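You operate a simulated robot arm through the tools that you are given. There is no shell and no other tool.

The job below is to be done with a simulated two-armed robot. You get a single attempt, and the scene is never put back.

JOB
Switch to RUN, start the feeder, let two boards or more through, stop it and run the pile down.
Fine: stop before the boards run out; pile right down, its switch back at 0.

The check looks at the end state, three seconds after you hand in, the way a careful person would. Anything else that was tipped, shoved, dropped, spilled or broken makes it a failure.

ROBOT AND FRAMES
Two 7-joint arms with fingered hands on one trunk that stands fixed in place. Base frame: the origin is at the foot of the trunk, x ahead of it, y to its left, z up. Lengths are in mm, angles in degrees, forces in N, time in s.
The left shoulder is at [70, 166, 1243], the right one opposite. With the tool pointing down near the work surface each hand reaches from about 400 to 960 mm from the base axis, measured 20 degrees to its own side. Payload 4.1 kg a hand.
Tool frame (each hand has its own): the origin (TCP) lies between the finger pads and is the grasp point; the fingertips stand 32 mm ahead of it; z points along the fingers, y is the line along which they close. The gripper opens to 108 mm; its body begins 38 mm behind the TCP. The gripper is a hand of 4 fingers: y runs from the thumb to the fingers, the wrist lies at [-16, -108, -186] in the tool frame.
Orientation is that of the tool frame in the base frame, as a unit quaternion [x, y, z, w]. With the fingers straight down and the wrist toward the robot, the tool's x, y and z point along [0, 1, 0], [1, 0, 0] and [0, 0, -1] of the base frame.

CONTROLS
- The arms move only by the tool play_rows. It takes "left_commands", "right_commands" or both (then of equal length, played together; a hand with none holds still); each is a list of rows, each an object of numbers (a shift or turn left out is 0): "x", "y", "z": the shift along the tool's x, y, z in mm; "wx", "wy", "wz": the turn, a rotation vector about the tool's x, y, z in rad. In form: [{"x": .., "y": .., "z": .., "wx": .., "wy": .., "wz": ..}, ...]. A call has 1 to 20 rows; each row is the pose to reach, as a shift and turn from the pose commanded when the call began, along the tool's axes at that moment. Rows are played at 5 a second. More than 50 mm and 8.6 degrees between two rows, and nothing of the call is played. Where a pose cannot be reached the arm comes as near as it can. A force on the tool above 40 N (or 10 N above the force at the start of the call, whichever is more), or a blocked arm, ends the call early, and 0.2 s more pass. In this call time passes only in rows, and 0.2 s behind the last. It gives the time, the measured TCP pose, the force on the tool (base axes), the opening and the grip force at its end, in the units of the frame above (readings bear some noise), with the torque about the TCP (base axes, N m) and any sound that the robot's microphone picked up, and new pictures: "views" is both (left out), scene, wrist or none (wrist: the cameras of the hands that moved).
- Cameras (640 x 400 px; columns grow to the right, rows downward): "scene" is now at [119.1, 36.3, 1494.4]; the picture's right is [0.51, -0.86, 0.00], its down [-0.22, -0.13, -0.97] and it looks along [0.83, 0.49, -0.26] (base axes); focal length 214 px, centre (320, 200). "left" rides on the left gripper at [-64, -93, -131] in its tool frame; the picture's right is [-0.80, -0.28, 0.53], its down [0.55, -0.71, 0.45] and it looks along [0.25, 0.65, 0.72] (tool axes); focal length 247 px, centre (320, 200). "right" rides on the right gripper at [64, -93, -131] in its tool frame; the picture's right is [-0.80, 0.28, -0.53], its down [-0.55, -0.71, 0.45] and it looks along [-0.25, 0.65, 0.72] (tool axes); focal length 247 px, centre (320, 200). There is no depth. A picture from a camera that has moved, and an enlarged one, comes with that camera's place and axes in the base frame and with its lens. The place of the scene camera against the robot may be out by one fixed shift of up to 25 mm in any direction.
- slide_trunk(by): slides the trunk up (or, below 0, down) by that many mm; the arms and the scene camera ride with it, the base frame stays. It gives what a move gives, with no picture.
- move_fingers(index, middle, ring, thumb_bend, hand): sets how far each is bent, from 0 (flat) to 1 (curled in); at 0.3 the hand is open as for a grip, at 0.7 the pads meet at the TCP. One left out holds its place. A second passes; each finger stops where it meets its share of the squeeze, and holds until it gets a number again. It is the only way to open and close the hand. It gives what a move gives, with no picture; readings hold the bend of each and the force on the fingers (four entries, about 0 where the hand has none), thumb and palm.
- pan_tilt(pan, tilt): turns the head with the scene camera to pan (to the left, within 86 degrees either way) and tilt (down, from -29 to 69), counted from straight ahead of the robot. It gives what a move gives, and a new picture of the scene camera.
- inspect(camera, box): a new picture of the part [left, top, right, bottom] of that camera's present view, enlarged. It takes no simulated time.
- sign_off(): hands the job in; it is judged then, once.

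Nothing tells you positions but the pictures and the camera data. Unless the task says otherwise, let go and move clear before handing in.

The tools are called as name(argument=value, ...) on one line, values as JSON. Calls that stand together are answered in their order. play_rows: Moves the arms, as the interface text tells. Its arguments: {"type":"object","properties":{"left_commands":{"type":"array"},"right_commands":{"type":"array"},"views":{"type":"string","enum":["both","scene","wrist","none"]}},"required":[]} The other tools are called the same way: slide_trunk (by) moves the trunk up or down; move_fingers (index, middle, ring, thumb_bend, hand) moves the fingers one by one; pan_tilt (pan, tilt) turns the head that bears the scene camera; inspect (camera, box) takes an enlarged picture of a part of a camera's view; sign_off () hands the job in.

At the start:

```text
t: 0.0
left_position: [423.1, 470.8, 1592.9]
left_orientation: [0.707, 0.707, -0.001, 0.0]
left_force: [0.0, 0.7, -0.6]
left_wrist_torque: [0.03, -0.01, 0.0]
left_width: 107.7
left_grasp_force: 0.1
left_shape: jaw
left_bend: [0.3, 0.3, 0.3, 0.3]
left_finger forces: [0.0, 0.0, 0.0, 0.0, 0.0, 0.0]
right_position: [481.3, 68.7, 1509.6]
right_orientation: [0.708, 0.706, 0.0, 0.0]
right_force: [-0.6, -0.2, -0.5]
right_wrist_torque: [-0.02, -0.02, 0.0]
right_width: 107.7
right_grasp_force: 0.1
right_shape: jaw
right_bend: [0.3, 0.3, 0.3, 0.3]
right_finger forces: [0.1, 0.1, 0.0, 0.0, 0.0, 0.0]
trunk travel left (down, up): [-750.0, 190.0]
head pan, tilt (commanded): [30.6, 14.8]
```

scene: 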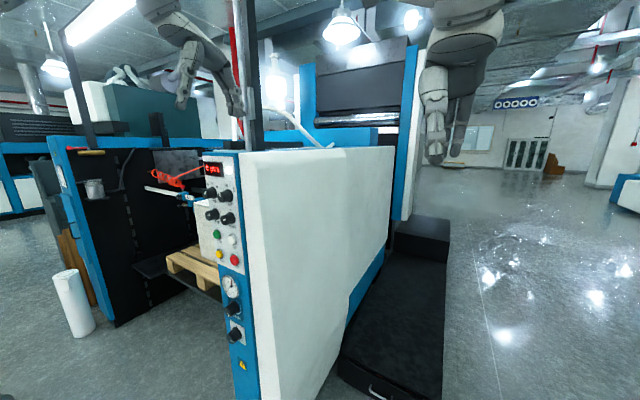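
right: 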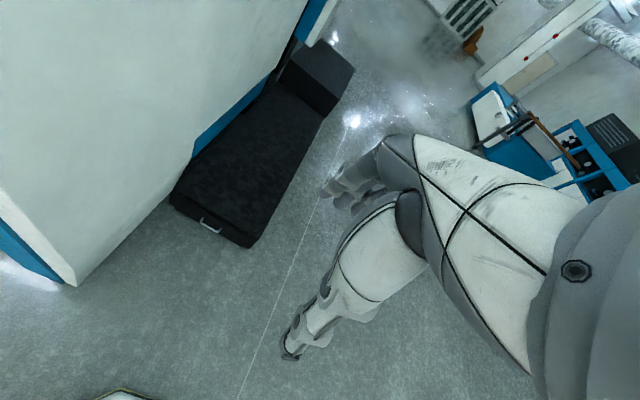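
left: 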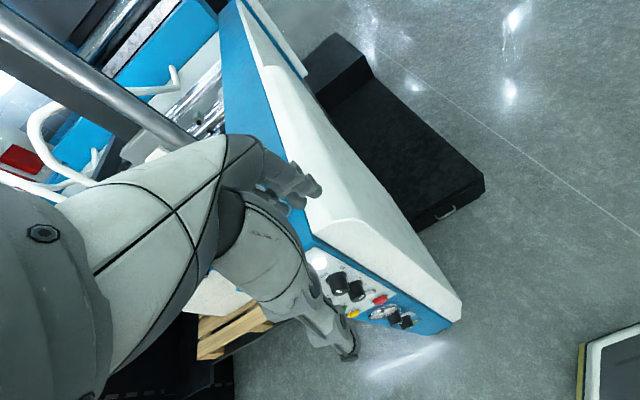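

I see a printing-press feeder with a control panel (display, knobs, green/white/yellow/red buttons, gauge, lower knobs) on its near post. First I'll look closely at the panel and its markings.

inspect(camera="scene", box=[190, 145, 270, 275])

inspect(camera="scene", box=[190, 260, 270, 390])

inspect(camera="scene", box=[40, 100, 240, 300])

inspect(camera="left", box=[280, 230, 440, 360])

```text
3.08 times, centred on (230, 210) of scene
camera zoom: at [119.1, 36.3, 1494.4], right [0.51, -0.86, 0.0], down [-0.22, -0.13, -0.97], along [0.83, 0.49, -0.26], focal length 660 px, centre (597, 169)
```

zoom: 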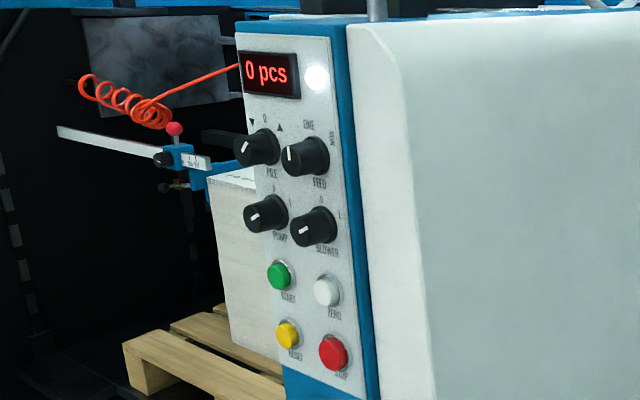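

```text
3.08 times, centred on (230, 325) of scene
camera zoom: at [119.1, 36.3, 1494.4], right [0.51, -0.86, 0.0], down [-0.22, -0.13, -0.97], along [0.83, 0.49, -0.26], focal length 660 px, centre (597, -185)
```

zoom: 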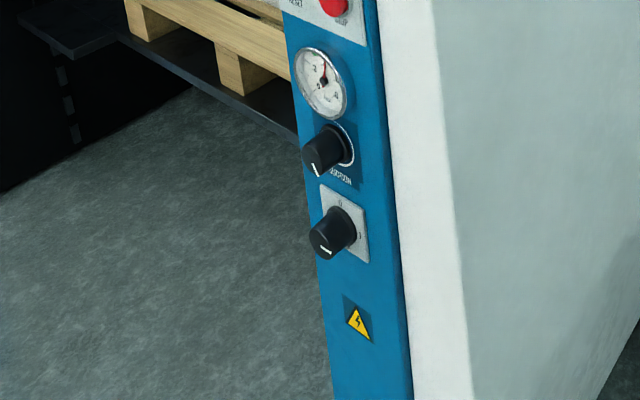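

```text
2.00 times, centred on (140, 200) of scene
camera zoom: at [119.1, 36.3, 1494.4], right [0.51, -0.86, 0.0], down [-0.22, -0.13, -0.97], along [0.83, 0.49, -0.26], focal length 429 px, centre (680, 200)
```

zoom: 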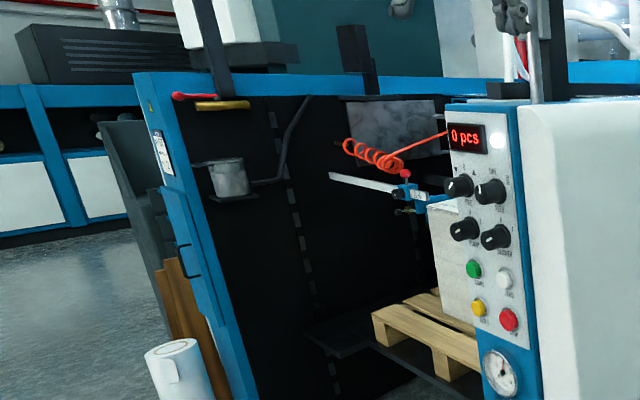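

```text
3.08 times, centred on (360, 295) of left
camera zoom: at [331.1, 407.2, 1722.6], right [-0.28, -0.8, -0.53], down [-0.71, 0.55, -0.45], along [0.65, 0.25, -0.72], focal length 760 px, centre (197, -92)
```

zoom: 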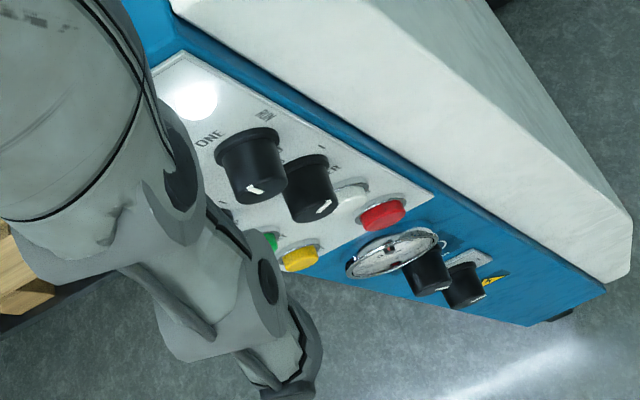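

The panel shows PILE (▼ 0 ▲), FEED, PUMP and BLOWER knobs, plus START, ZERO, RESET and STOP buttons. I'll zoom in to read the knob positions and labels.

inspect(camera="scene", box=[200, 155, 240, 195])

inspect(camera="scene", box=[200, 185, 240, 225])

inspect(camera="scene", box=[205, 225, 245, 265])

inspect(camera="scene", box=[215, 270, 255, 310])

inspect(camera="scene", box=[215, 305, 255, 345])

pan_tilt(pan=50, tilt=30)

```text
10.00 times, centred on (220, 175) of scene
camera zoom: at [119.1, 36.3, 1494.4], right [0.51, -0.86, 0.0], down [-0.22, -0.13, -0.97], along [0.83, 0.49, -0.26], focal length 2145 px, centre (1320, 450)
```

zoom: 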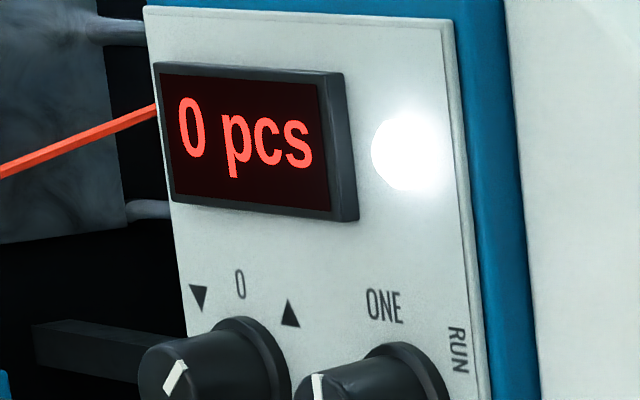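

```text
10.00 times, centred on (220, 205) of scene
camera zoom: at [119.1, 36.3, 1494.4], right [0.51, -0.86, 0.0], down [-0.22, -0.13, -0.97], along [0.83, 0.49, -0.26], focal length 2145 px, centre (1320, 150)
```

zoom: 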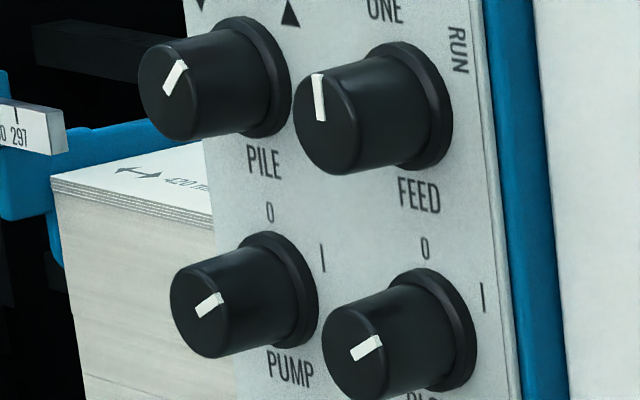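

```text
10.00 times, centred on (225, 245) of scene
camera zoom: at [119.1, 36.3, 1494.4], right [0.51, -0.86, 0.0], down [-0.22, -0.13, -0.97], along [0.83, 0.49, -0.26], focal length 2145 px, centre (1270, -250)
```

zoom: 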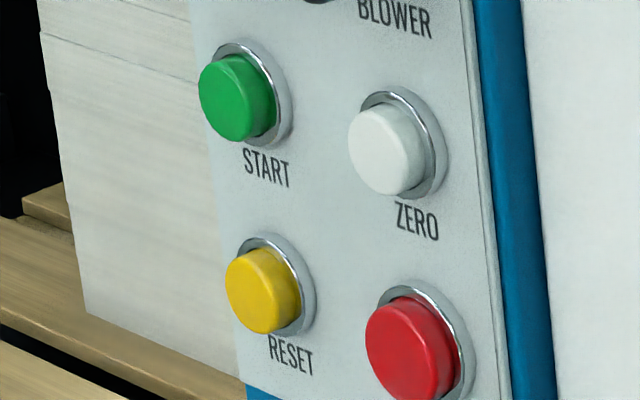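

```text
10.00 times, centred on (235, 290) of scene
camera zoom: at [119.1, 36.3, 1494.4], right [0.51, -0.86, 0.0], down [-0.22, -0.13, -0.97], along [0.83, 0.49, -0.26], focal length 2145 px, centre (1170, -700)
```

zoom: 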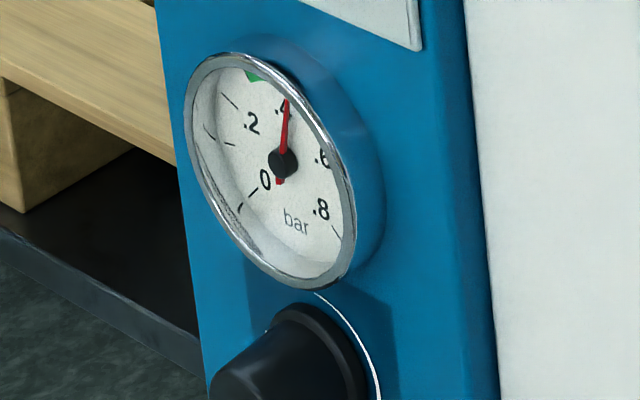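

```text
10.00 times, centred on (235, 325) of scene
camera zoom: at [119.1, 36.3, 1494.4], right [0.51, -0.86, 0.0], down [-0.22, -0.13, -0.97], along [0.83, 0.49, -0.26], focal length 2145 px, centre (1170, -1050)
```

zoom: 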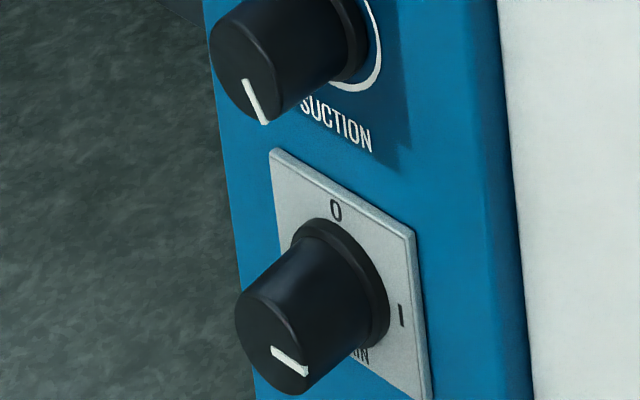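

```text
t: 0.8
left_position: [424.2, 469.9, 1594.2]
left_orientation: [0.707, 0.708, 0.0, 0.0]
left_force: [0.2, 0.1, 0.1]
left_wrist_torque: [-0.05, -0.02, 0.03]
left_width: 107.5
left_grasp_force: 0.1
left_shape: jaw
left_bend: [0.3, 0.3, 0.3, 0.3]
left_finger forces: [0.0, 0.0, 0.0, 0.1, 0.0, 0.0]
right_position: [481.6, 67.9, 1508.7]
right_orientation: [0.707, 0.707, 0.001, 0.0]
right_force: [0.6, 0.9, 0.4]
right_wrist_torque: [-0.01, 0.0, 0.03]
right_width: 107.6
right_grasp_force: 0.0
right_shape: jaw
right_bend: [0.3, 0.3, 0.3, 0.3]
right_finger forces: [0.0, 0.0, 0.0, 0.0, 0.0, 0.0]
trunk travel left (down, up): [-750.0, 190.0]
head pan, tilt (commanded): [50.0, 30.0]
camera scene: at [96.8, 58.0, 1469.9], right [0.77, -0.64, 0.0], down [-0.32, -0.38, -0.87], along [0.56, 0.66, -0.5], focal length 214 px, centre (320, 200)
```

scene: 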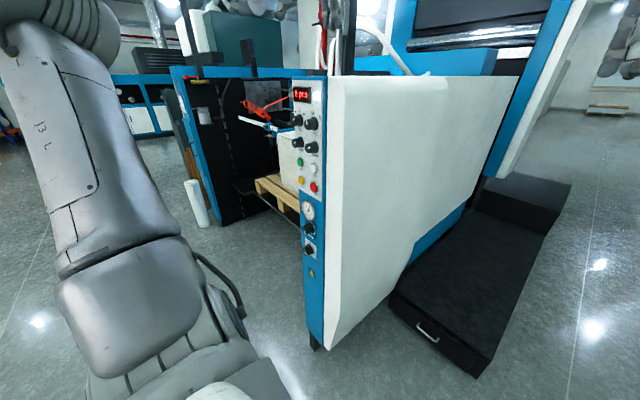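

The panel faces the robot (normal along -x), at roughly x≈490 and y≈530–610, with its centre at z≈1250. FEED looks to be on ONE, PUMP, BLOWER and MAIN on 1, and PILE perhaps on ▲. I'll check the gauge, then swing the left hand back and round to point forward, so its camera can view the panel.

inspect(camera="scene", box=[285, 80, 333, 110])

inspect(camera="scene", box=[285, 105, 333, 135])

inspect(camera="scene", box=[295, 195, 327, 215])

inspect(camera="scene", box=[160, 60, 340, 260])

```text
13.33 times, centred on (309, 95) of scene
camera zoom: at [96.8, 58.0, 1469.9], right [0.77, -0.64, 0.0], down [-0.32, -0.38, -0.87], along [0.56, 0.66, -0.5], focal length 2860 px, centre (467, 1600)
```

zoom: 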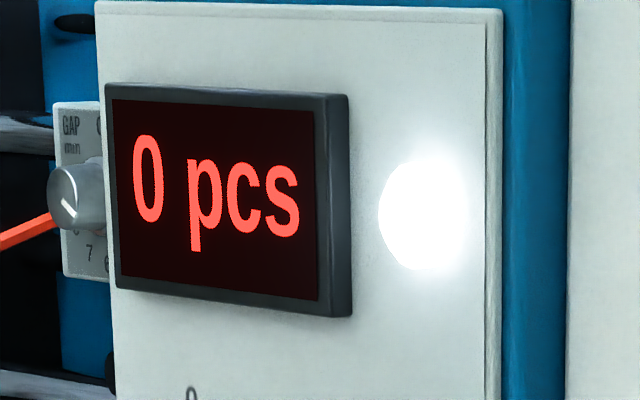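

```text
13.33 times, centred on (309, 120) of scene
camera zoom: at [96.8, 58.0, 1469.9], right [0.77, -0.64, 0.0], down [-0.32, -0.38, -0.87], along [0.56, 0.66, -0.5], focal length 2860 px, centre (467, 1267)
```

zoom: 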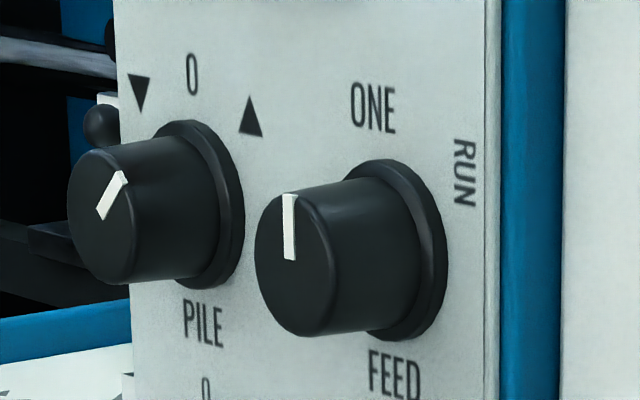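

```text
16.00 times, centred on (311, 205) of scene
camera zoom: at [96.8, 58.0, 1469.9], right [0.77, -0.64, 0.0], down [-0.32, -0.38, -0.87], along [0.56, 0.66, -0.5], focal length 3432 px, centre (464, 120)
```

zoom: 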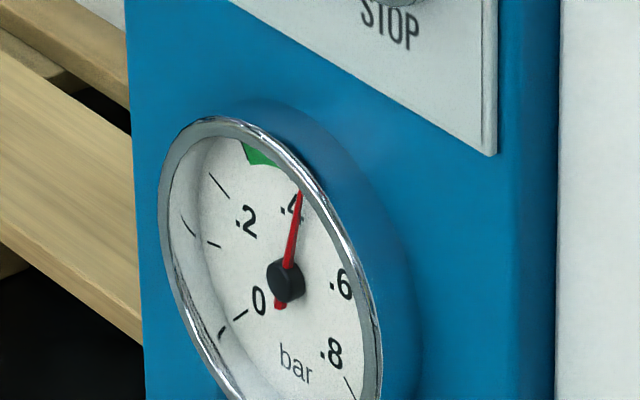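

```text
2.00 times, centred on (250, 160) of scene
camera zoom: at [96.8, 58.0, 1469.9], right [0.77, -0.64, 0.0], down [-0.32, -0.38, -0.87], along [0.56, 0.66, -0.5], focal length 429 px, centre (460, 280)
```

zoom: 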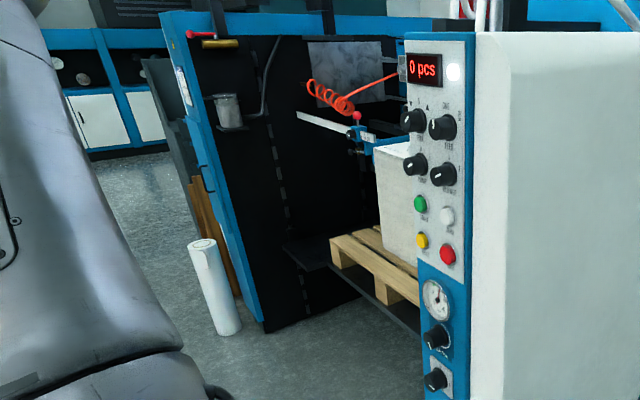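

PILE points at ▲, FEED at ONE, PUMP and BLOWER at I, and the vacuum reads about 0.4 bar. Now I'll swing the left hand back and rotate it to point forward (+x).

play_rows(left_commands=[{"y": -20, "z": 0}, {"y": -40, "z": 20, "wx": -0.1}, {"y": -55, "z": 45, "wx": -0.24}, {"y": -70, "z": 70, "wx": -0.38}, {"y": -80, "z": 100, "wx": -0.52}, {"y": -90, "z": 130, "wx": -0.66}, {"y": -95, "z": 160, "wx": -0.8}, {"y": -100, "z": 185, "wx": -0.94}, {"y": -100, "z": 210, "wx": -1.08}, {"y": -100, "z": 235, "wx": -1.22}, {"y": -100, "z": 260, "wx": -1.36}, {"y": -100, "z": 280, "wx": -1.5}, {"y": -100, "z": 290, "wx": -1.571}])

```text
t: 3.6
left_position: [323.5, 469.9, 1302.7]
left_orientation: [0.499, 0.5, 0.501, 0.5]
left_force: [-1.2, -0.6, 0.6]
left_wrist_torque: [0.01, 0.01, -0.03]
left_width: 108.1
left_grasp_force: 0.1
left_shape: jaw
left_bend: [0.3, 0.3, 0.3, 0.3]
left_finger forces: [0.0, 0.1, 0.0, 0.0, 0.0, 0.0]
left hand out of reach, approached as far as the arm can: row 7, 8, 9
right_position: [482.0, 68.5, 1509.8]
right_orientation: [0.707, 0.707, 0.0, -0.002]
right_force: [-0.8, 0.2, 1.1]
right_wrist_torque: [0.0, -0.01, 0.03]
right_width: 107.4
right_grasp_force: 0.0
right_shape: jaw
right_bend: [0.3, 0.3, 0.3, 0.3]
right_finger forces: [0.0, 0.0, 0.0, 0.0, 0.0, 0.0]
trunk travel left (down, up): [-750.0, 190.0]
head pan, tilt (commanded): [50.0, 30.0]
camera scene: at [96.2, 57.5, 1470.0], right [0.77, -0.64, 0.0], down [-0.32, -0.38, -0.87], along [0.56, 0.66, -0.5], focal length 214 px, centre (320, 200)
camera left: at [192.2, 405.3, 1208.3], right [0.53, -0.8, -0.28], down [0.45, 0.55, -0.7], along [0.72, 0.25, 0.65], focal length 247 px, centre (320, 200)
```

scene: 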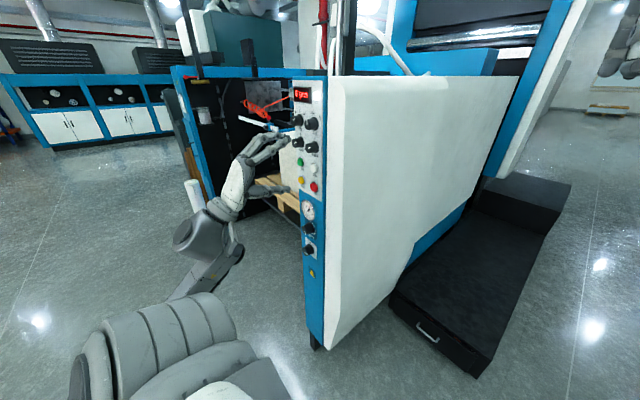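
left: 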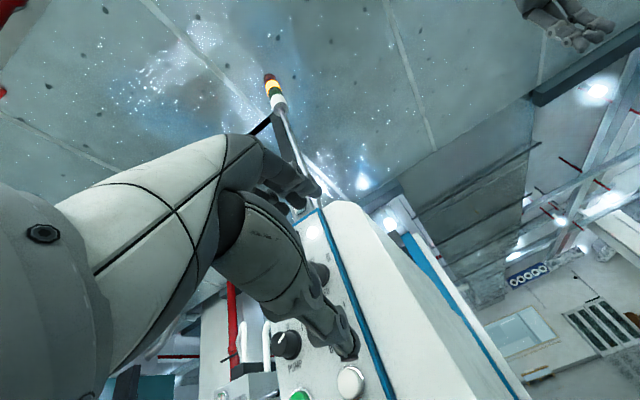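

The left hand now points forward at the panel. I'll enlarge its camera view to locate the panel elements.

inspect(camera="left", box=[240, 190, 440, 400])

inspect(camera="scene", box=[220, 70, 340, 270])

```text
1.90 times, centred on (340, 295) of left
camera zoom: at [192.2, 405.3, 1208.3], right [0.53, -0.8, -0.28], down [0.45, 0.55, -0.7], along [0.72, 0.25, 0.65], focal length 470 px, centre (282, 19)
```

zoom: 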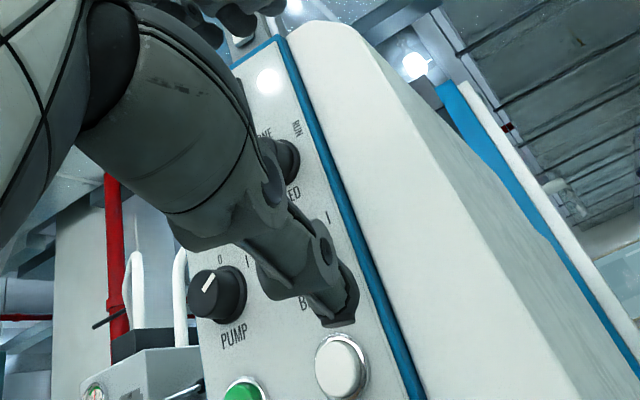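

```text
2.00 times, centred on (280, 170) of scene
camera zoom: at [96.2, 57.5, 1470.0], right [0.77, -0.64, 0.0], down [-0.32, -0.38, -0.87], along [0.56, 0.66, -0.5], focal length 429 px, centre (400, 260)
```

zoom: 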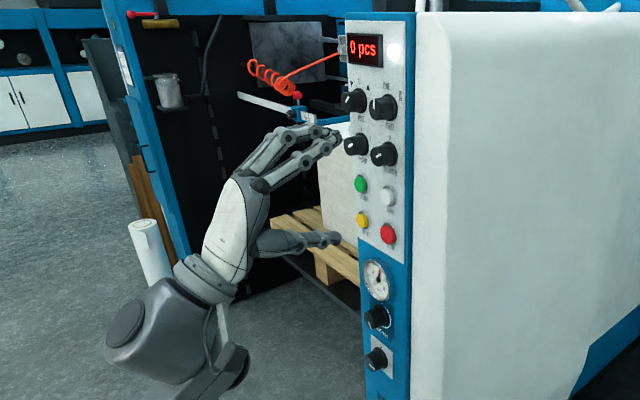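

My first fixes put ZERO near [490, 553, 1236], the left column at y≈625 and the right column at y≈555. I'll shift the left hand sideways so its camera gets an unblocked view of the panel.

play_rows(left_commands=[{"x": 40}, {"x": 80, "y": -10}, {"x": 120, "y": -20}, {"x": 160, "y": -25}, {"x": 175, "y": -25}])

inspect(camera="left", box=[280, 50, 640, 400])

```text
t: 4.8
left_position: [324.3, 646.6, 1278.3]
left_orientation: [0.499, 0.499, 0.5, 0.501]
left_force: [0.1, 0.1, -0.4]
left_wrist_torque: [0.0, -0.01, 0.02]
left_width: 107.5
left_grasp_force: 0.1
left_shape: jaw
left_bend: [0.3, 0.3, 0.3, 0.3]
left_finger forces: [0.0, 0.0, 0.0, 0.0, 0.0, 0.0]
right_position: [480.3, 68.1, 1509.6]
right_orientation: [0.708, 0.706, 0.0, -0.001]
right_force: [-0.4, 0.3, 0.8]
right_wrist_torque: [-0.01, -0.01, 0.0]
right_width: 107.7
right_grasp_force: 0.1
right_shape: jaw
right_bend: [0.3, 0.3, 0.3, 0.3]
right_finger forces: [0.0, 0.1, 0.1, 0.0, 0.0, 0.0]
trunk travel left (down, up): [-750.0, 190.0]
head pan, tilt (commanded): [50.0, 30.0]
camera scene: at [96.4, 57.8, 1469.9], right [0.77, -0.64, 0.0], down [-0.32, -0.38, -0.87], along [0.56, 0.66, -0.5], focal length 214 px, centre (320, 200)
camera left: at [192.1, 582.2, 1183.1], right [0.53, -0.8, -0.28], down [0.45, 0.55, -0.71], along [0.72, 0.25, 0.65], focal length 247 px, centre (320, 200)
```

scene: 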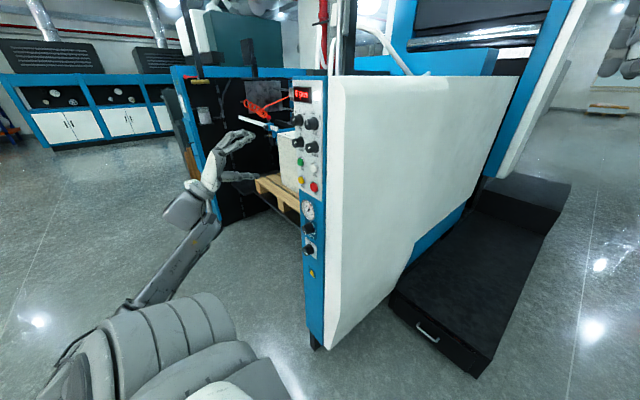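
left: 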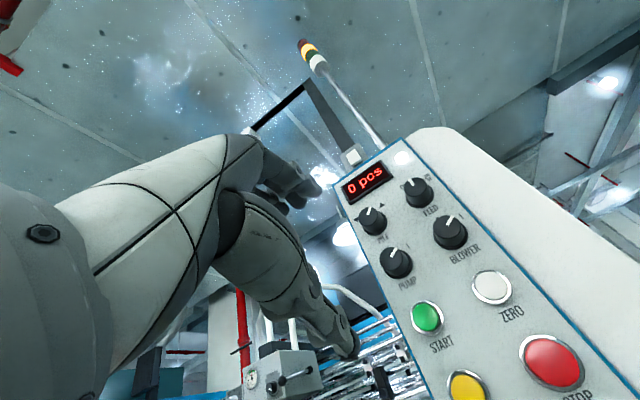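

```text
1.14 times, centred on (460, 225) of left
camera zoom: at [192.1, 582.2, 1183.1], right [0.53, -0.8, -0.28], down [0.45, 0.55, -0.71], along [0.72, 0.25, 0.65], focal length 282 px, centre (160, 171)
```

zoom: 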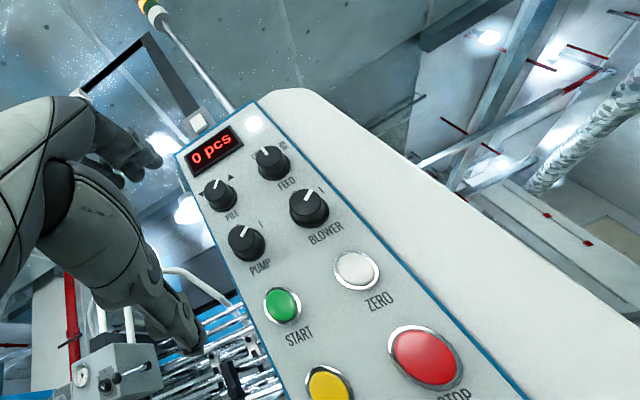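

Now the whole panel is in clear view. I'll enlarge it in parts to measure positions and knob directions.

inspect(camera="left", box=[335, 160, 485, 254])

inspect(camera="left", box=[365, 200, 515, 294])

inspect(camera="left", box=[395, 260, 619, 400])

```text
4.26 times, centred on (410, 207) of left
camera zoom: at [192.1, 582.2, 1183.1], right [0.53, -0.8, -0.28], down [0.45, 0.55, -0.71], along [0.72, 0.25, 0.65], focal length 1051 px, centre (-63, 170)
```

zoom: 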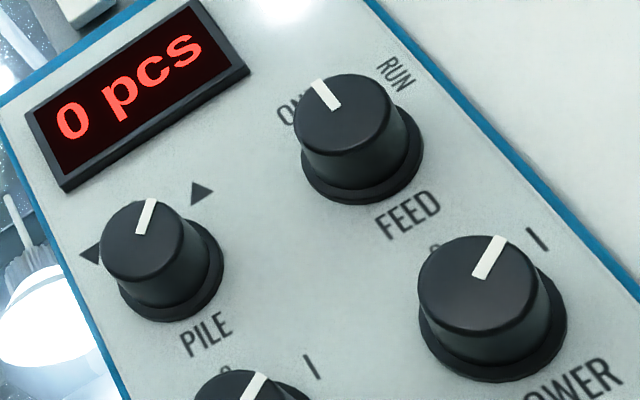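

```text
4.26 times, centred on (440, 247) of left
camera zoom: at [192.1, 582.2, 1183.1], right [0.53, -0.8, -0.28], down [0.45, 0.55, -0.71], along [0.72, 0.25, 0.65], focal length 1051 px, centre (-191, 0)
```

zoom: 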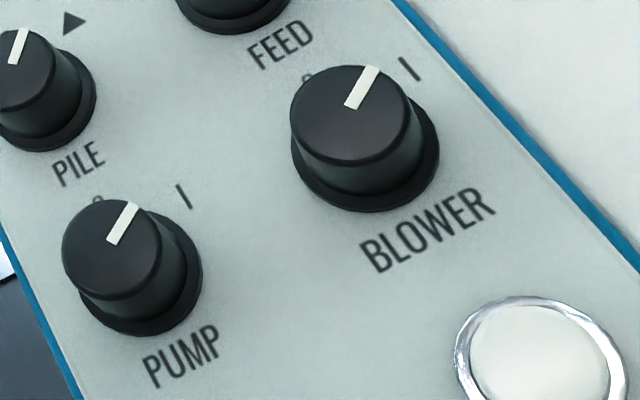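

```text
2.86 times, centred on (507, 330) of left
camera zoom: at [192.1, 582.2, 1183.1], right [0.53, -0.8, -0.28], down [0.45, 0.55, -0.71], along [0.72, 0.25, 0.65], focal length 706 px, centre (-214, -171)
```

zoom: 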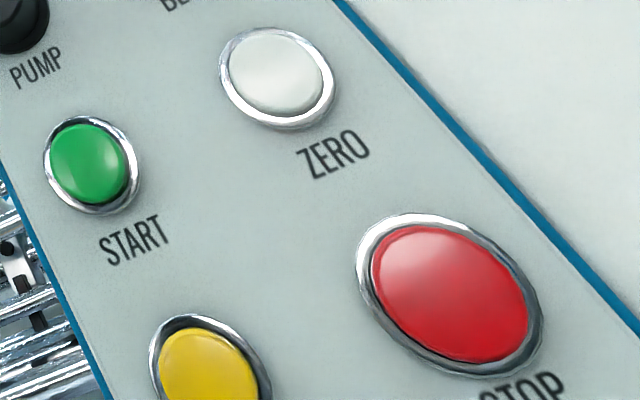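

The panel surface is at x≈496. The columns are at y≈625 and 555, and the rows at z≈1363 (PILE/FEED), 1297 (PUMP/BLOWER), 1233 (START/ZERO) and 1168 (RESET/STOP). Before touching anything I'll learn the hand shapes in free air, starting with middle and thumb only.

move_fingers(hand="left", index=1.0, middle=0.5, ring=1.0, thumb_bend=0.5)

inspect(camera="left", box=[180, 100, 400, 380])

inspect(camera="scene", box=[180, 110, 300, 220])

```text
t: 5.8
left_position: [325.1, 646.2, 1276.8]
left_orientation: [0.498, 0.501, 0.501, 0.5]
left_force: [0.2, -0.3, 0.4]
left_wrist_torque: [-0.02, -0.01, 0.0]
left_width: 60.6
left_grasp_force: 0.0
left_shape: fingers
left_bend: [1.0, 0.5, 1.0, 0.5]
left_finger forces: [0.0, 0.0, 0.0, 0.0, 0.0, 0.0]
right_position: [480.5, 68.6, 1508.7]
right_orientation: [0.707, 0.707, 0.0, 0.0]
right_force: [-0.5, -0.1, -0.3]
right_wrist_torque: [-0.03, 0.04, 0.02]
right_width: 107.8
right_grasp_force: 0.0
right_shape: jaw
right_bend: [0.3, 0.3, 0.3, 0.3]
right_finger forces: [0.0, 0.0, 0.1, 0.0, 0.1, 0.0]
trunk travel left (down, up): [-750.0, 190.0]
head pan, tilt (commanded): [50.0, 30.0]
```

```text
1.43 times, centred on (290, 240) of left
camera zoom: at [192.5, 582.1, 1182.9], right [0.53, -0.8, -0.28], down [0.45, 0.55, -0.71], along [0.72, 0.25, 0.65], focal length 353 px, centre (363, 143)
```

zoom: 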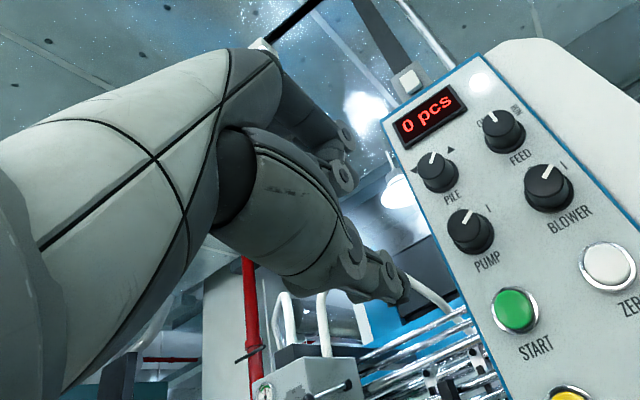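

```text
3.64 times, centred on (240, 165) of scene
camera zoom: at [96.8, 58.2, 1469.8], right [0.77, -0.64, 0.0], down [-0.32, -0.38, -0.87], along [0.56, 0.66, -0.5], focal length 780 px, centre (611, 327)
```

zoom: 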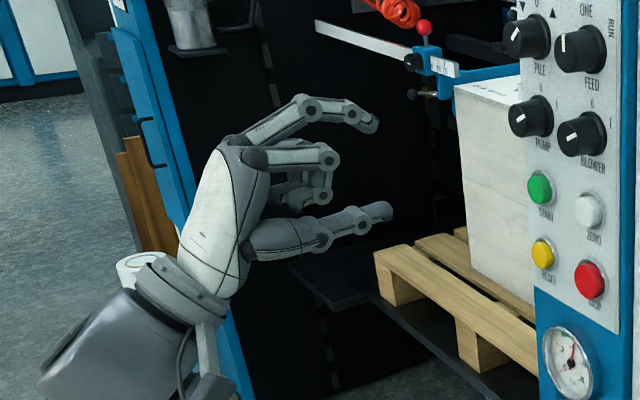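

With index and ring curled, middle and thumb form a slim two-finger gripper opening about 60 mm. I'll bring it in front of FEED with a 30° counter-clockwise roll, so that a clockwise turn of about 60° ends symmetrically, and stop short to check alignment.

play_rows(left_commands=[{"x": -23, "y": 22, "z": 10, "wz": -0.13}, {"x": -46, "y": 43, "z": 25, "wz": -0.26}, {"x": -69, "y": 65, "z": 45, "wz": -0.39}, {"x": -91, "y": 86, "z": 65, "wz": -0.5236}])

inspect(camera="left", box=[200, 80, 480, 360])

inspect(camera="scene", box=[240, 70, 340, 150])

```text
t: 6.8
left_position: [391.4, 554.1, 1363.1]
left_orientation: [0.353, 0.613, 0.353, 0.612]
left_force: [0.2, -0.2, 0.3]
left_wrist_torque: [-0.04, -0.03, 0.02]
left_width: 60.5
left_grasp_force: 0.0
left_shape: fingers
left_bend: [1.0, 0.5, 1.0, 0.5]
left_finger forces: [0.0, 0.0, 0.0, 0.0, 0.1, 0.0]
right_position: [485.3, 67.8, 1507.9]
right_orientation: [0.708, 0.707, 0.0, -0.001]
right_force: [0.0, 0.8, -0.2]
right_wrist_torque: [-0.01, 0.01, -0.01]
right_width: 107.8
right_grasp_force: 0.1
right_shape: jaw
right_bend: [0.3, 0.3, 0.3, 0.3]
right_finger forces: [0.0, 0.0, 0.0, 0.0, 0.0, 0.1]
trunk travel left (down, up): [-750.0, 190.0]
head pan, tilt (commanded): [50.0, 30.0]
camera scene: at [99.1, 56.9, 1469.7], right [0.77, -0.64, 0.0], down [-0.32, -0.38, -0.87], along [0.56, 0.66, -0.5], focal length 214 px, centre (320, 200)
camera left: at [259.0, 452.1, 1313.9], right [0.53, -0.83, 0.15], down [0.45, 0.12, -0.89], along [0.72, 0.54, 0.44], focal length 247 px, centre (320, 200)
```

scene: 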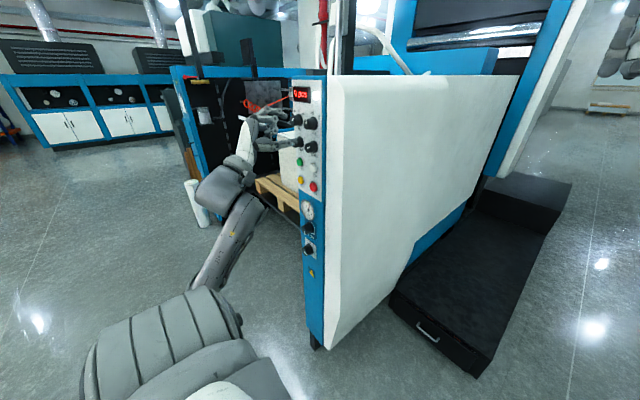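
left: 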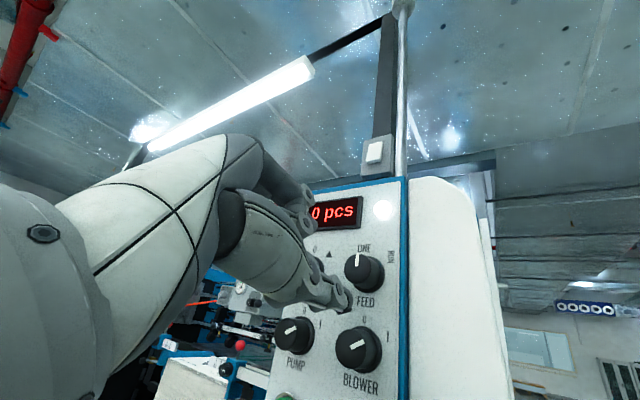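

```text
1.43 times, centred on (340, 220) of left
camera zoom: at [259.0, 452.1, 1313.9], right [0.53, -0.83, 0.15], down [0.45, 0.12, -0.89], along [0.72, 0.54, 0.44], focal length 353 px, centre (291, 171)
```

zoom: 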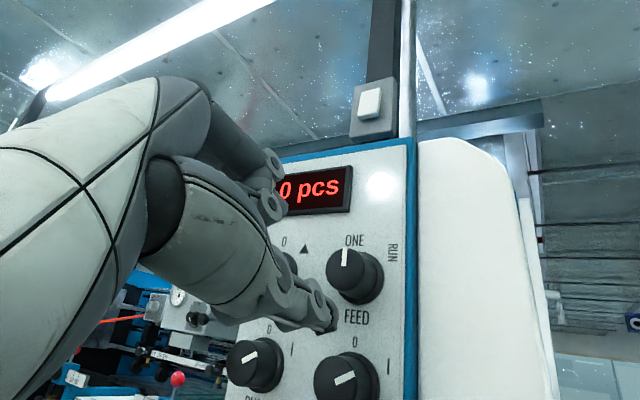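

```text
5.00 times, centred on (290, 110) of scene
camera zoom: at [99.1, 56.9, 1469.7], right [0.77, -0.64, 0.0], down [-0.32, -0.38, -0.87], along [0.56, 0.66, -0.5], focal length 1072 px, centre (470, 650)
```

zoom: 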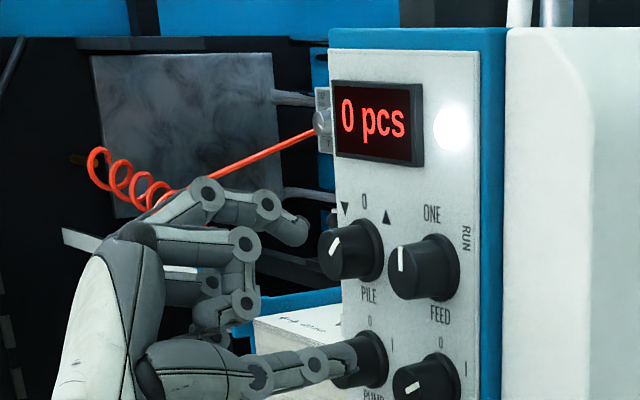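

The hand is lined up roughly at y≈554, z≈1363. I'll enlarge the FEED knob from this closer camera to refine its axis before closing in.

inspect(camera="left", box=[310, 230, 406, 290])

inspect(camera="left", box=[270, 290, 398, 370])

```text
6.67 times, centred on (358, 260) of left
camera zoom: at [259.0, 452.1, 1313.9], right [0.53, -0.83, 0.15], down [0.45, 0.12, -0.89], along [0.72, 0.54, 0.44], focal length 1646 px, centre (67, -200)
```

zoom: 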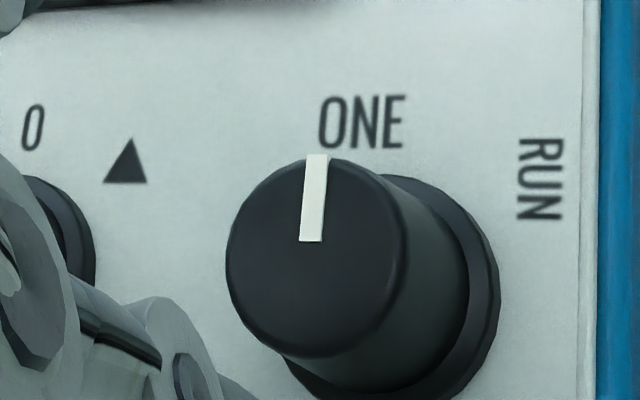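

```text
5.00 times, centred on (334, 330) of left
camera zoom: at [259.0, 452.1, 1313.9], right [0.53, -0.83, 0.15], down [0.45, 0.12, -0.89], along [0.72, 0.54, 0.44], focal length 1235 px, centre (250, -450)
```

zoom: 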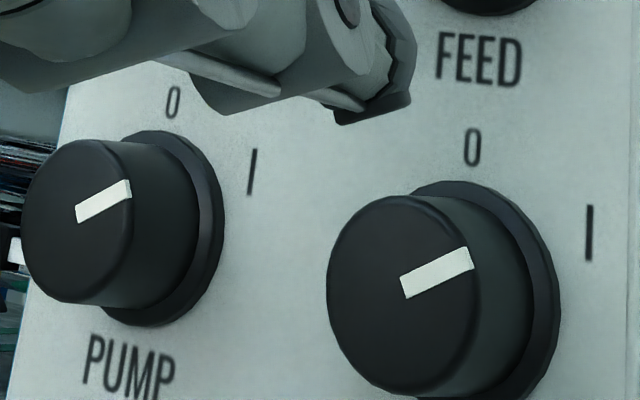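

FEED's axis is at about (y 554, z 1363) with its face at x≈469, and the hand is already centred on it. I'll move straight forward so the fingertips straddle the knob.

play_rows(left_commands=[{"z": 20}, {"z": 38}, {"z": 52}, {"z": 62}, {"z": 67}])

inspect(camera="left", box=[230, 140, 422, 260])

inspect(camera="scene", box=[260, 85, 340, 150])

```text
t: 8.0
left_position: [456.4, 554.3, 1363.2]
left_orientation: [0.353, 0.613, 0.355, 0.612]
left_force: [-0.4, 0.2, 0.1]
left_wrist_torque: [0.03, 0.02, 0.01]
left_width: 60.4
left_grasp_force: 0.0
left_shape: fingers
left_bend: [1.0, 0.5, 1.0, 0.5]
left_finger forces: [0.1, 0.1, 0.0, 0.0, 0.1, 0.0]
right_position: [482.0, 68.5, 1509.0]
right_orientation: [0.708, 0.707, 0.001, 0.0]
right_force: [-0.6, 0.5, 0.4]
right_wrist_torque: [0.0, 0.0, 0.01]
right_width: 107.6
right_grasp_force: 0.1
right_shape: jaw
right_bend: [0.3, 0.3, 0.3, 0.3]
right_finger forces: [0.0, 0.0, 0.0, 0.0, 0.1, 0.0]
trunk travel left (down, up): [-750.0, 190.0]
head pan, tilt (commanded): [50.0, 30.0]
camera scene: at [97.2, 57.8, 1469.8], right [0.77, -0.64, 0.0], down [-0.32, -0.38, -0.87], along [0.56, 0.66, -0.5], focal length 214 px, centre (320, 200)
camera left: at [325.0, 452.9, 1313.8], right [0.53, -0.83, 0.15], down [0.45, 0.12, -0.89], along [0.72, 0.54, 0.44], focal length 247 px, centre (320, 200)
```

scene: 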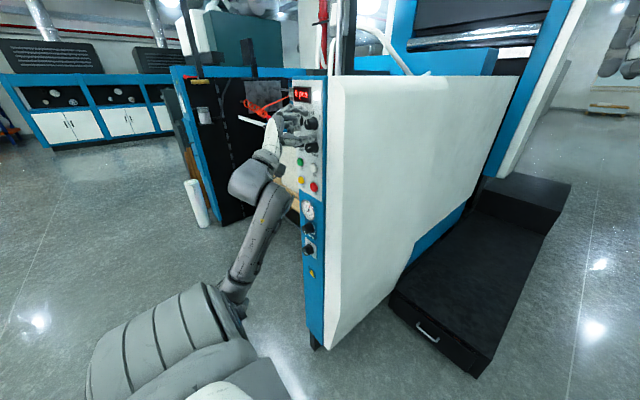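
left: 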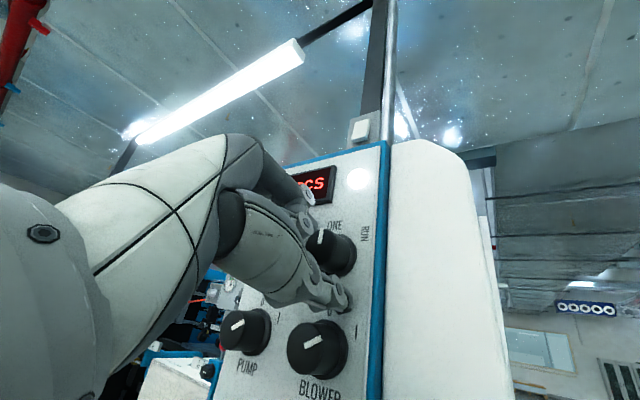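

```text
3.33 times, centred on (326, 200) of left
camera zoom: at [325.0, 452.9, 1313.8], right [0.53, -0.83, 0.15], down [0.45, 0.12, -0.89], along [0.72, 0.54, 0.44], focal length 823 px, centre (300, 200)
```

zoom: 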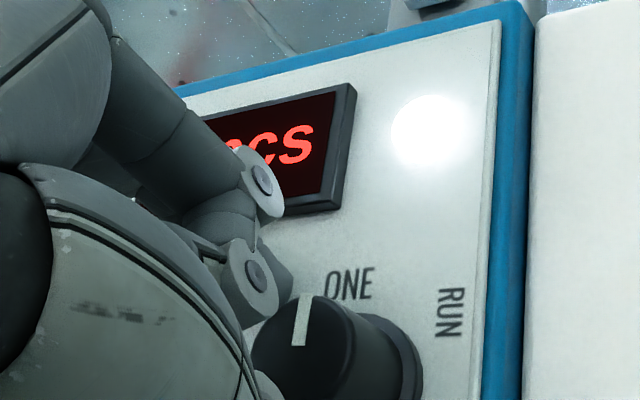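

```text
6.15 times, centred on (300, 118) of scene
camera zoom: at [97.2, 57.8, 1469.8], right [0.77, -0.64, 0.0], down [-0.32, -0.38, -0.87], along [0.56, 0.66, -0.5], focal length 1320 px, centre (443, 708)
```

zoom: 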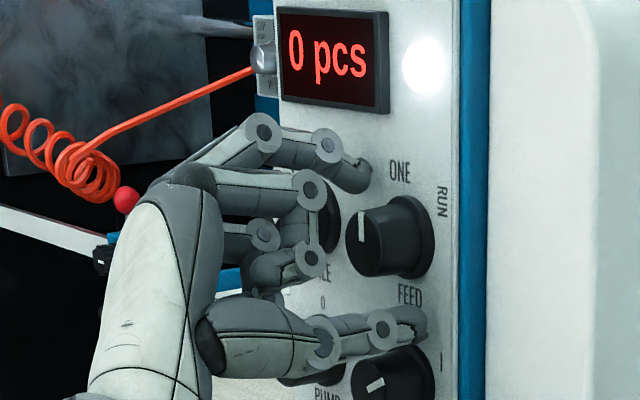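

The middle finger and thumb now straddle the FEED knob with no contact forces. I'll close them on it.

move_fingers(hand="left", middle=0.75, thumb_bend=0.75)

inspect(camera="scene", box=[260, 85, 340, 150])

inspect(camera="left", box=[250, 160, 410, 320])

```text
t: 9.0
left_position: [457.0, 555.0, 1363.1]
left_orientation: [0.353, 0.613, 0.353, 0.613]
left_force: [0.6, -0.5, -2.5]
left_wrist_torque: [0.08, 0.04, -0.02]
left_width: 54.1
left_grasp_force: 12.1
left_shape: fingers
left_bend: [1.0, 0.63, 1.0, 0.64]
left_finger forces: [0.0, 9.8, 0.0, 0.0, 13.2, 0.0]
right_position: [482.2, 69.6, 1509.7]
right_orientation: [0.707, 0.707, 0.001, 0.001]
right_force: [-0.1, -0.8, -0.4]
right_wrist_torque: [-0.01, 0.0, 0.05]
right_width: 107.8
right_grasp_force: 0.1
right_shape: jaw
right_bend: [0.3, 0.3, 0.3, 0.3]
right_finger forces: [0.0, 0.0, 0.1, 0.1, 0.1, 0.0]
trunk travel left (down, up): [-750.0, 190.0]
head pan, tilt (commanded): [50.0, 30.0]
```

```text
6.15 times, centred on (300, 118) of scene
camera zoom: at [97.0, 58.2, 1469.8], right [0.77, -0.64, 0.0], down [-0.32, -0.38, -0.87], along [0.56, 0.66, -0.5], focal length 1320 px, centre (443, 708)
```

zoom: 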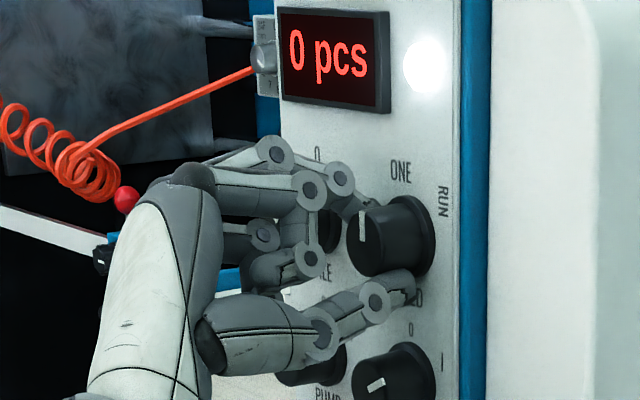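

```text
2.50 times, centred on (330, 240) of left
camera zoom: at [324.6, 453.3, 1313.7], right [0.53, -0.83, 0.15], down [0.45, 0.12, -0.89], along [0.72, 0.54, 0.44], focal length 617 px, centre (295, 100)
```

zoom: 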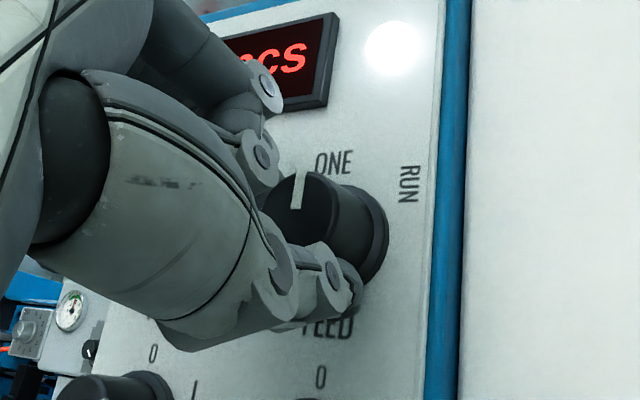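

Both fingers hold the knob at about 10–13 N. I'll turn clockwise about 60° toward RUN.

play_rows(left_commands=[{"wz": 0.13}, {"wz": 0.26}, {"wz": 0.39}, {"wz": 0.52}, {"wz": 0.65}, {"wz": 0.78}, {"wz": 0.91}, {"wz": 1.04}])

inspect(camera="scene", box=[260, 85, 340, 150])

inspect(camera="left", box=[230, 140, 420, 320])

```text
t: 10.8
left_position: [456.1, 556.4, 1363.8]
left_orientation: [0.611, 0.355, 0.612, 0.355]
left_force: [2.2, 6.5, 3.7]
left_wrist_torque: [-0.05, -0.19, 0.13]
left_width: 53.7
left_grasp_force: 12.9
left_shape: fingers
left_bend: [1.0, 0.62, 1.0, 0.65]
left_finger forces: [0.0, 14.2, 0.1, 0.1, 11.5, 0.1]
right_position: [481.0, 69.8, 1508.7]
right_orientation: [0.708, 0.707, 0.001, 0.0]
right_force: [-0.1, 0.8, 0.7]
right_wrist_torque: [0.01, 0.02, -0.03]
right_width: 107.3
right_grasp_force: 0.1
right_shape: jaw
right_bend: [0.3, 0.3, 0.3, 0.3]
right_finger forces: [0.0, 0.0, 0.1, 0.0, 0.0, 0.1]
trunk travel left (down, up): [-750.0, 190.0]
head pan, tilt (commanded): [50.0, 30.0]
camera scene: at [96.9, 59.4, 1469.8], right [0.77, -0.64, 0.0], down [-0.32, -0.38, -0.87], along [0.56, 0.66, -0.5], focal length 214 px, centre (320, 200)
camera left: at [324.5, 546.4, 1249.1], right [0.53, -0.55, -0.64], down [0.45, 0.83, -0.34], along [0.72, -0.1, 0.69], focal length 247 px, centre (320, 200)
```

scene: 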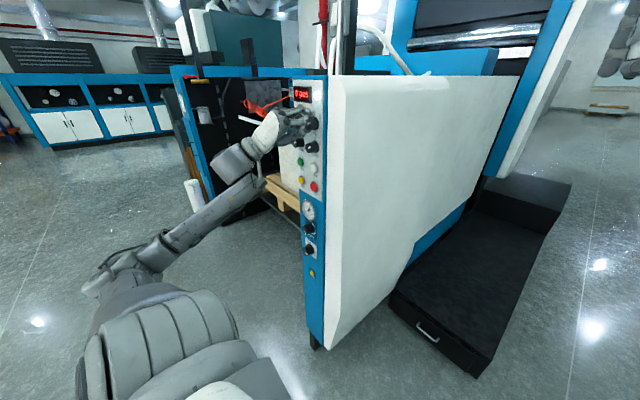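
left: 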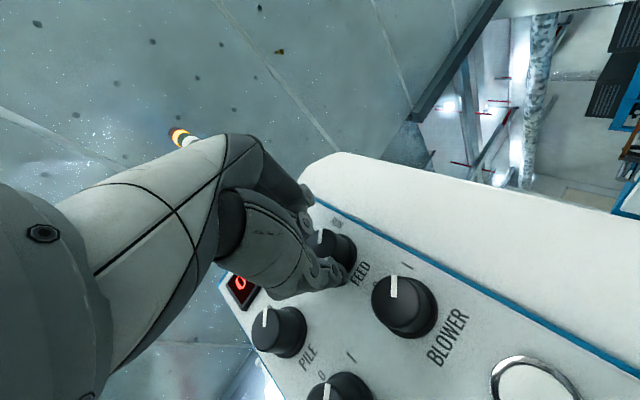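

```text
6.15 times, centred on (300, 118) of scene
camera zoom: at [96.9, 59.4, 1469.8], right [0.77, -0.64, 0.0], down [-0.32, -0.38, -0.87], along [0.56, 0.66, -0.5], focal length 1320 px, centre (443, 708)
```

zoom: 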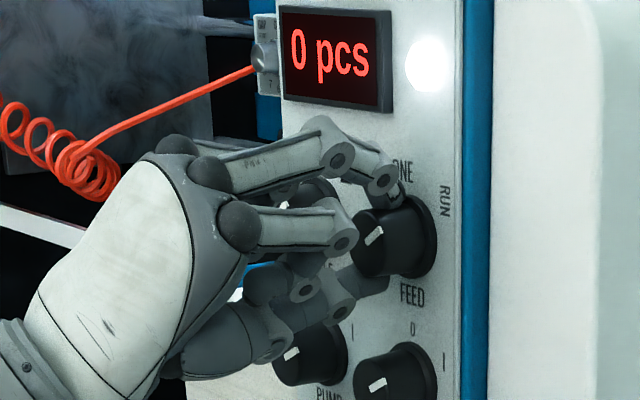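

```text
2.22 times, centred on (325, 230) of left
camera zoom: at [324.5, 546.4, 1249.1], right [0.53, -0.55, -0.64], down [0.45, 0.83, -0.34], along [0.72, -0.1, 0.69], focal length 549 px, centre (309, 133)
```

zoom: 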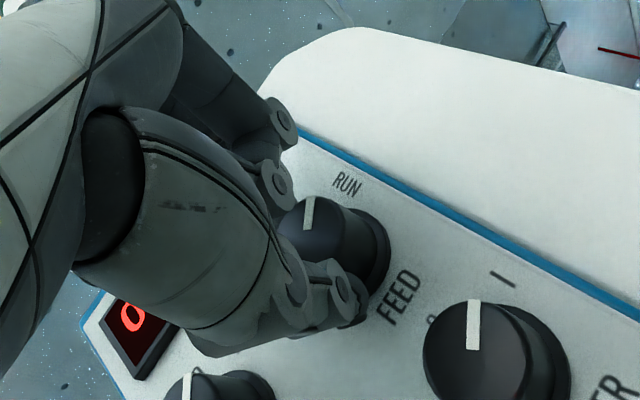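

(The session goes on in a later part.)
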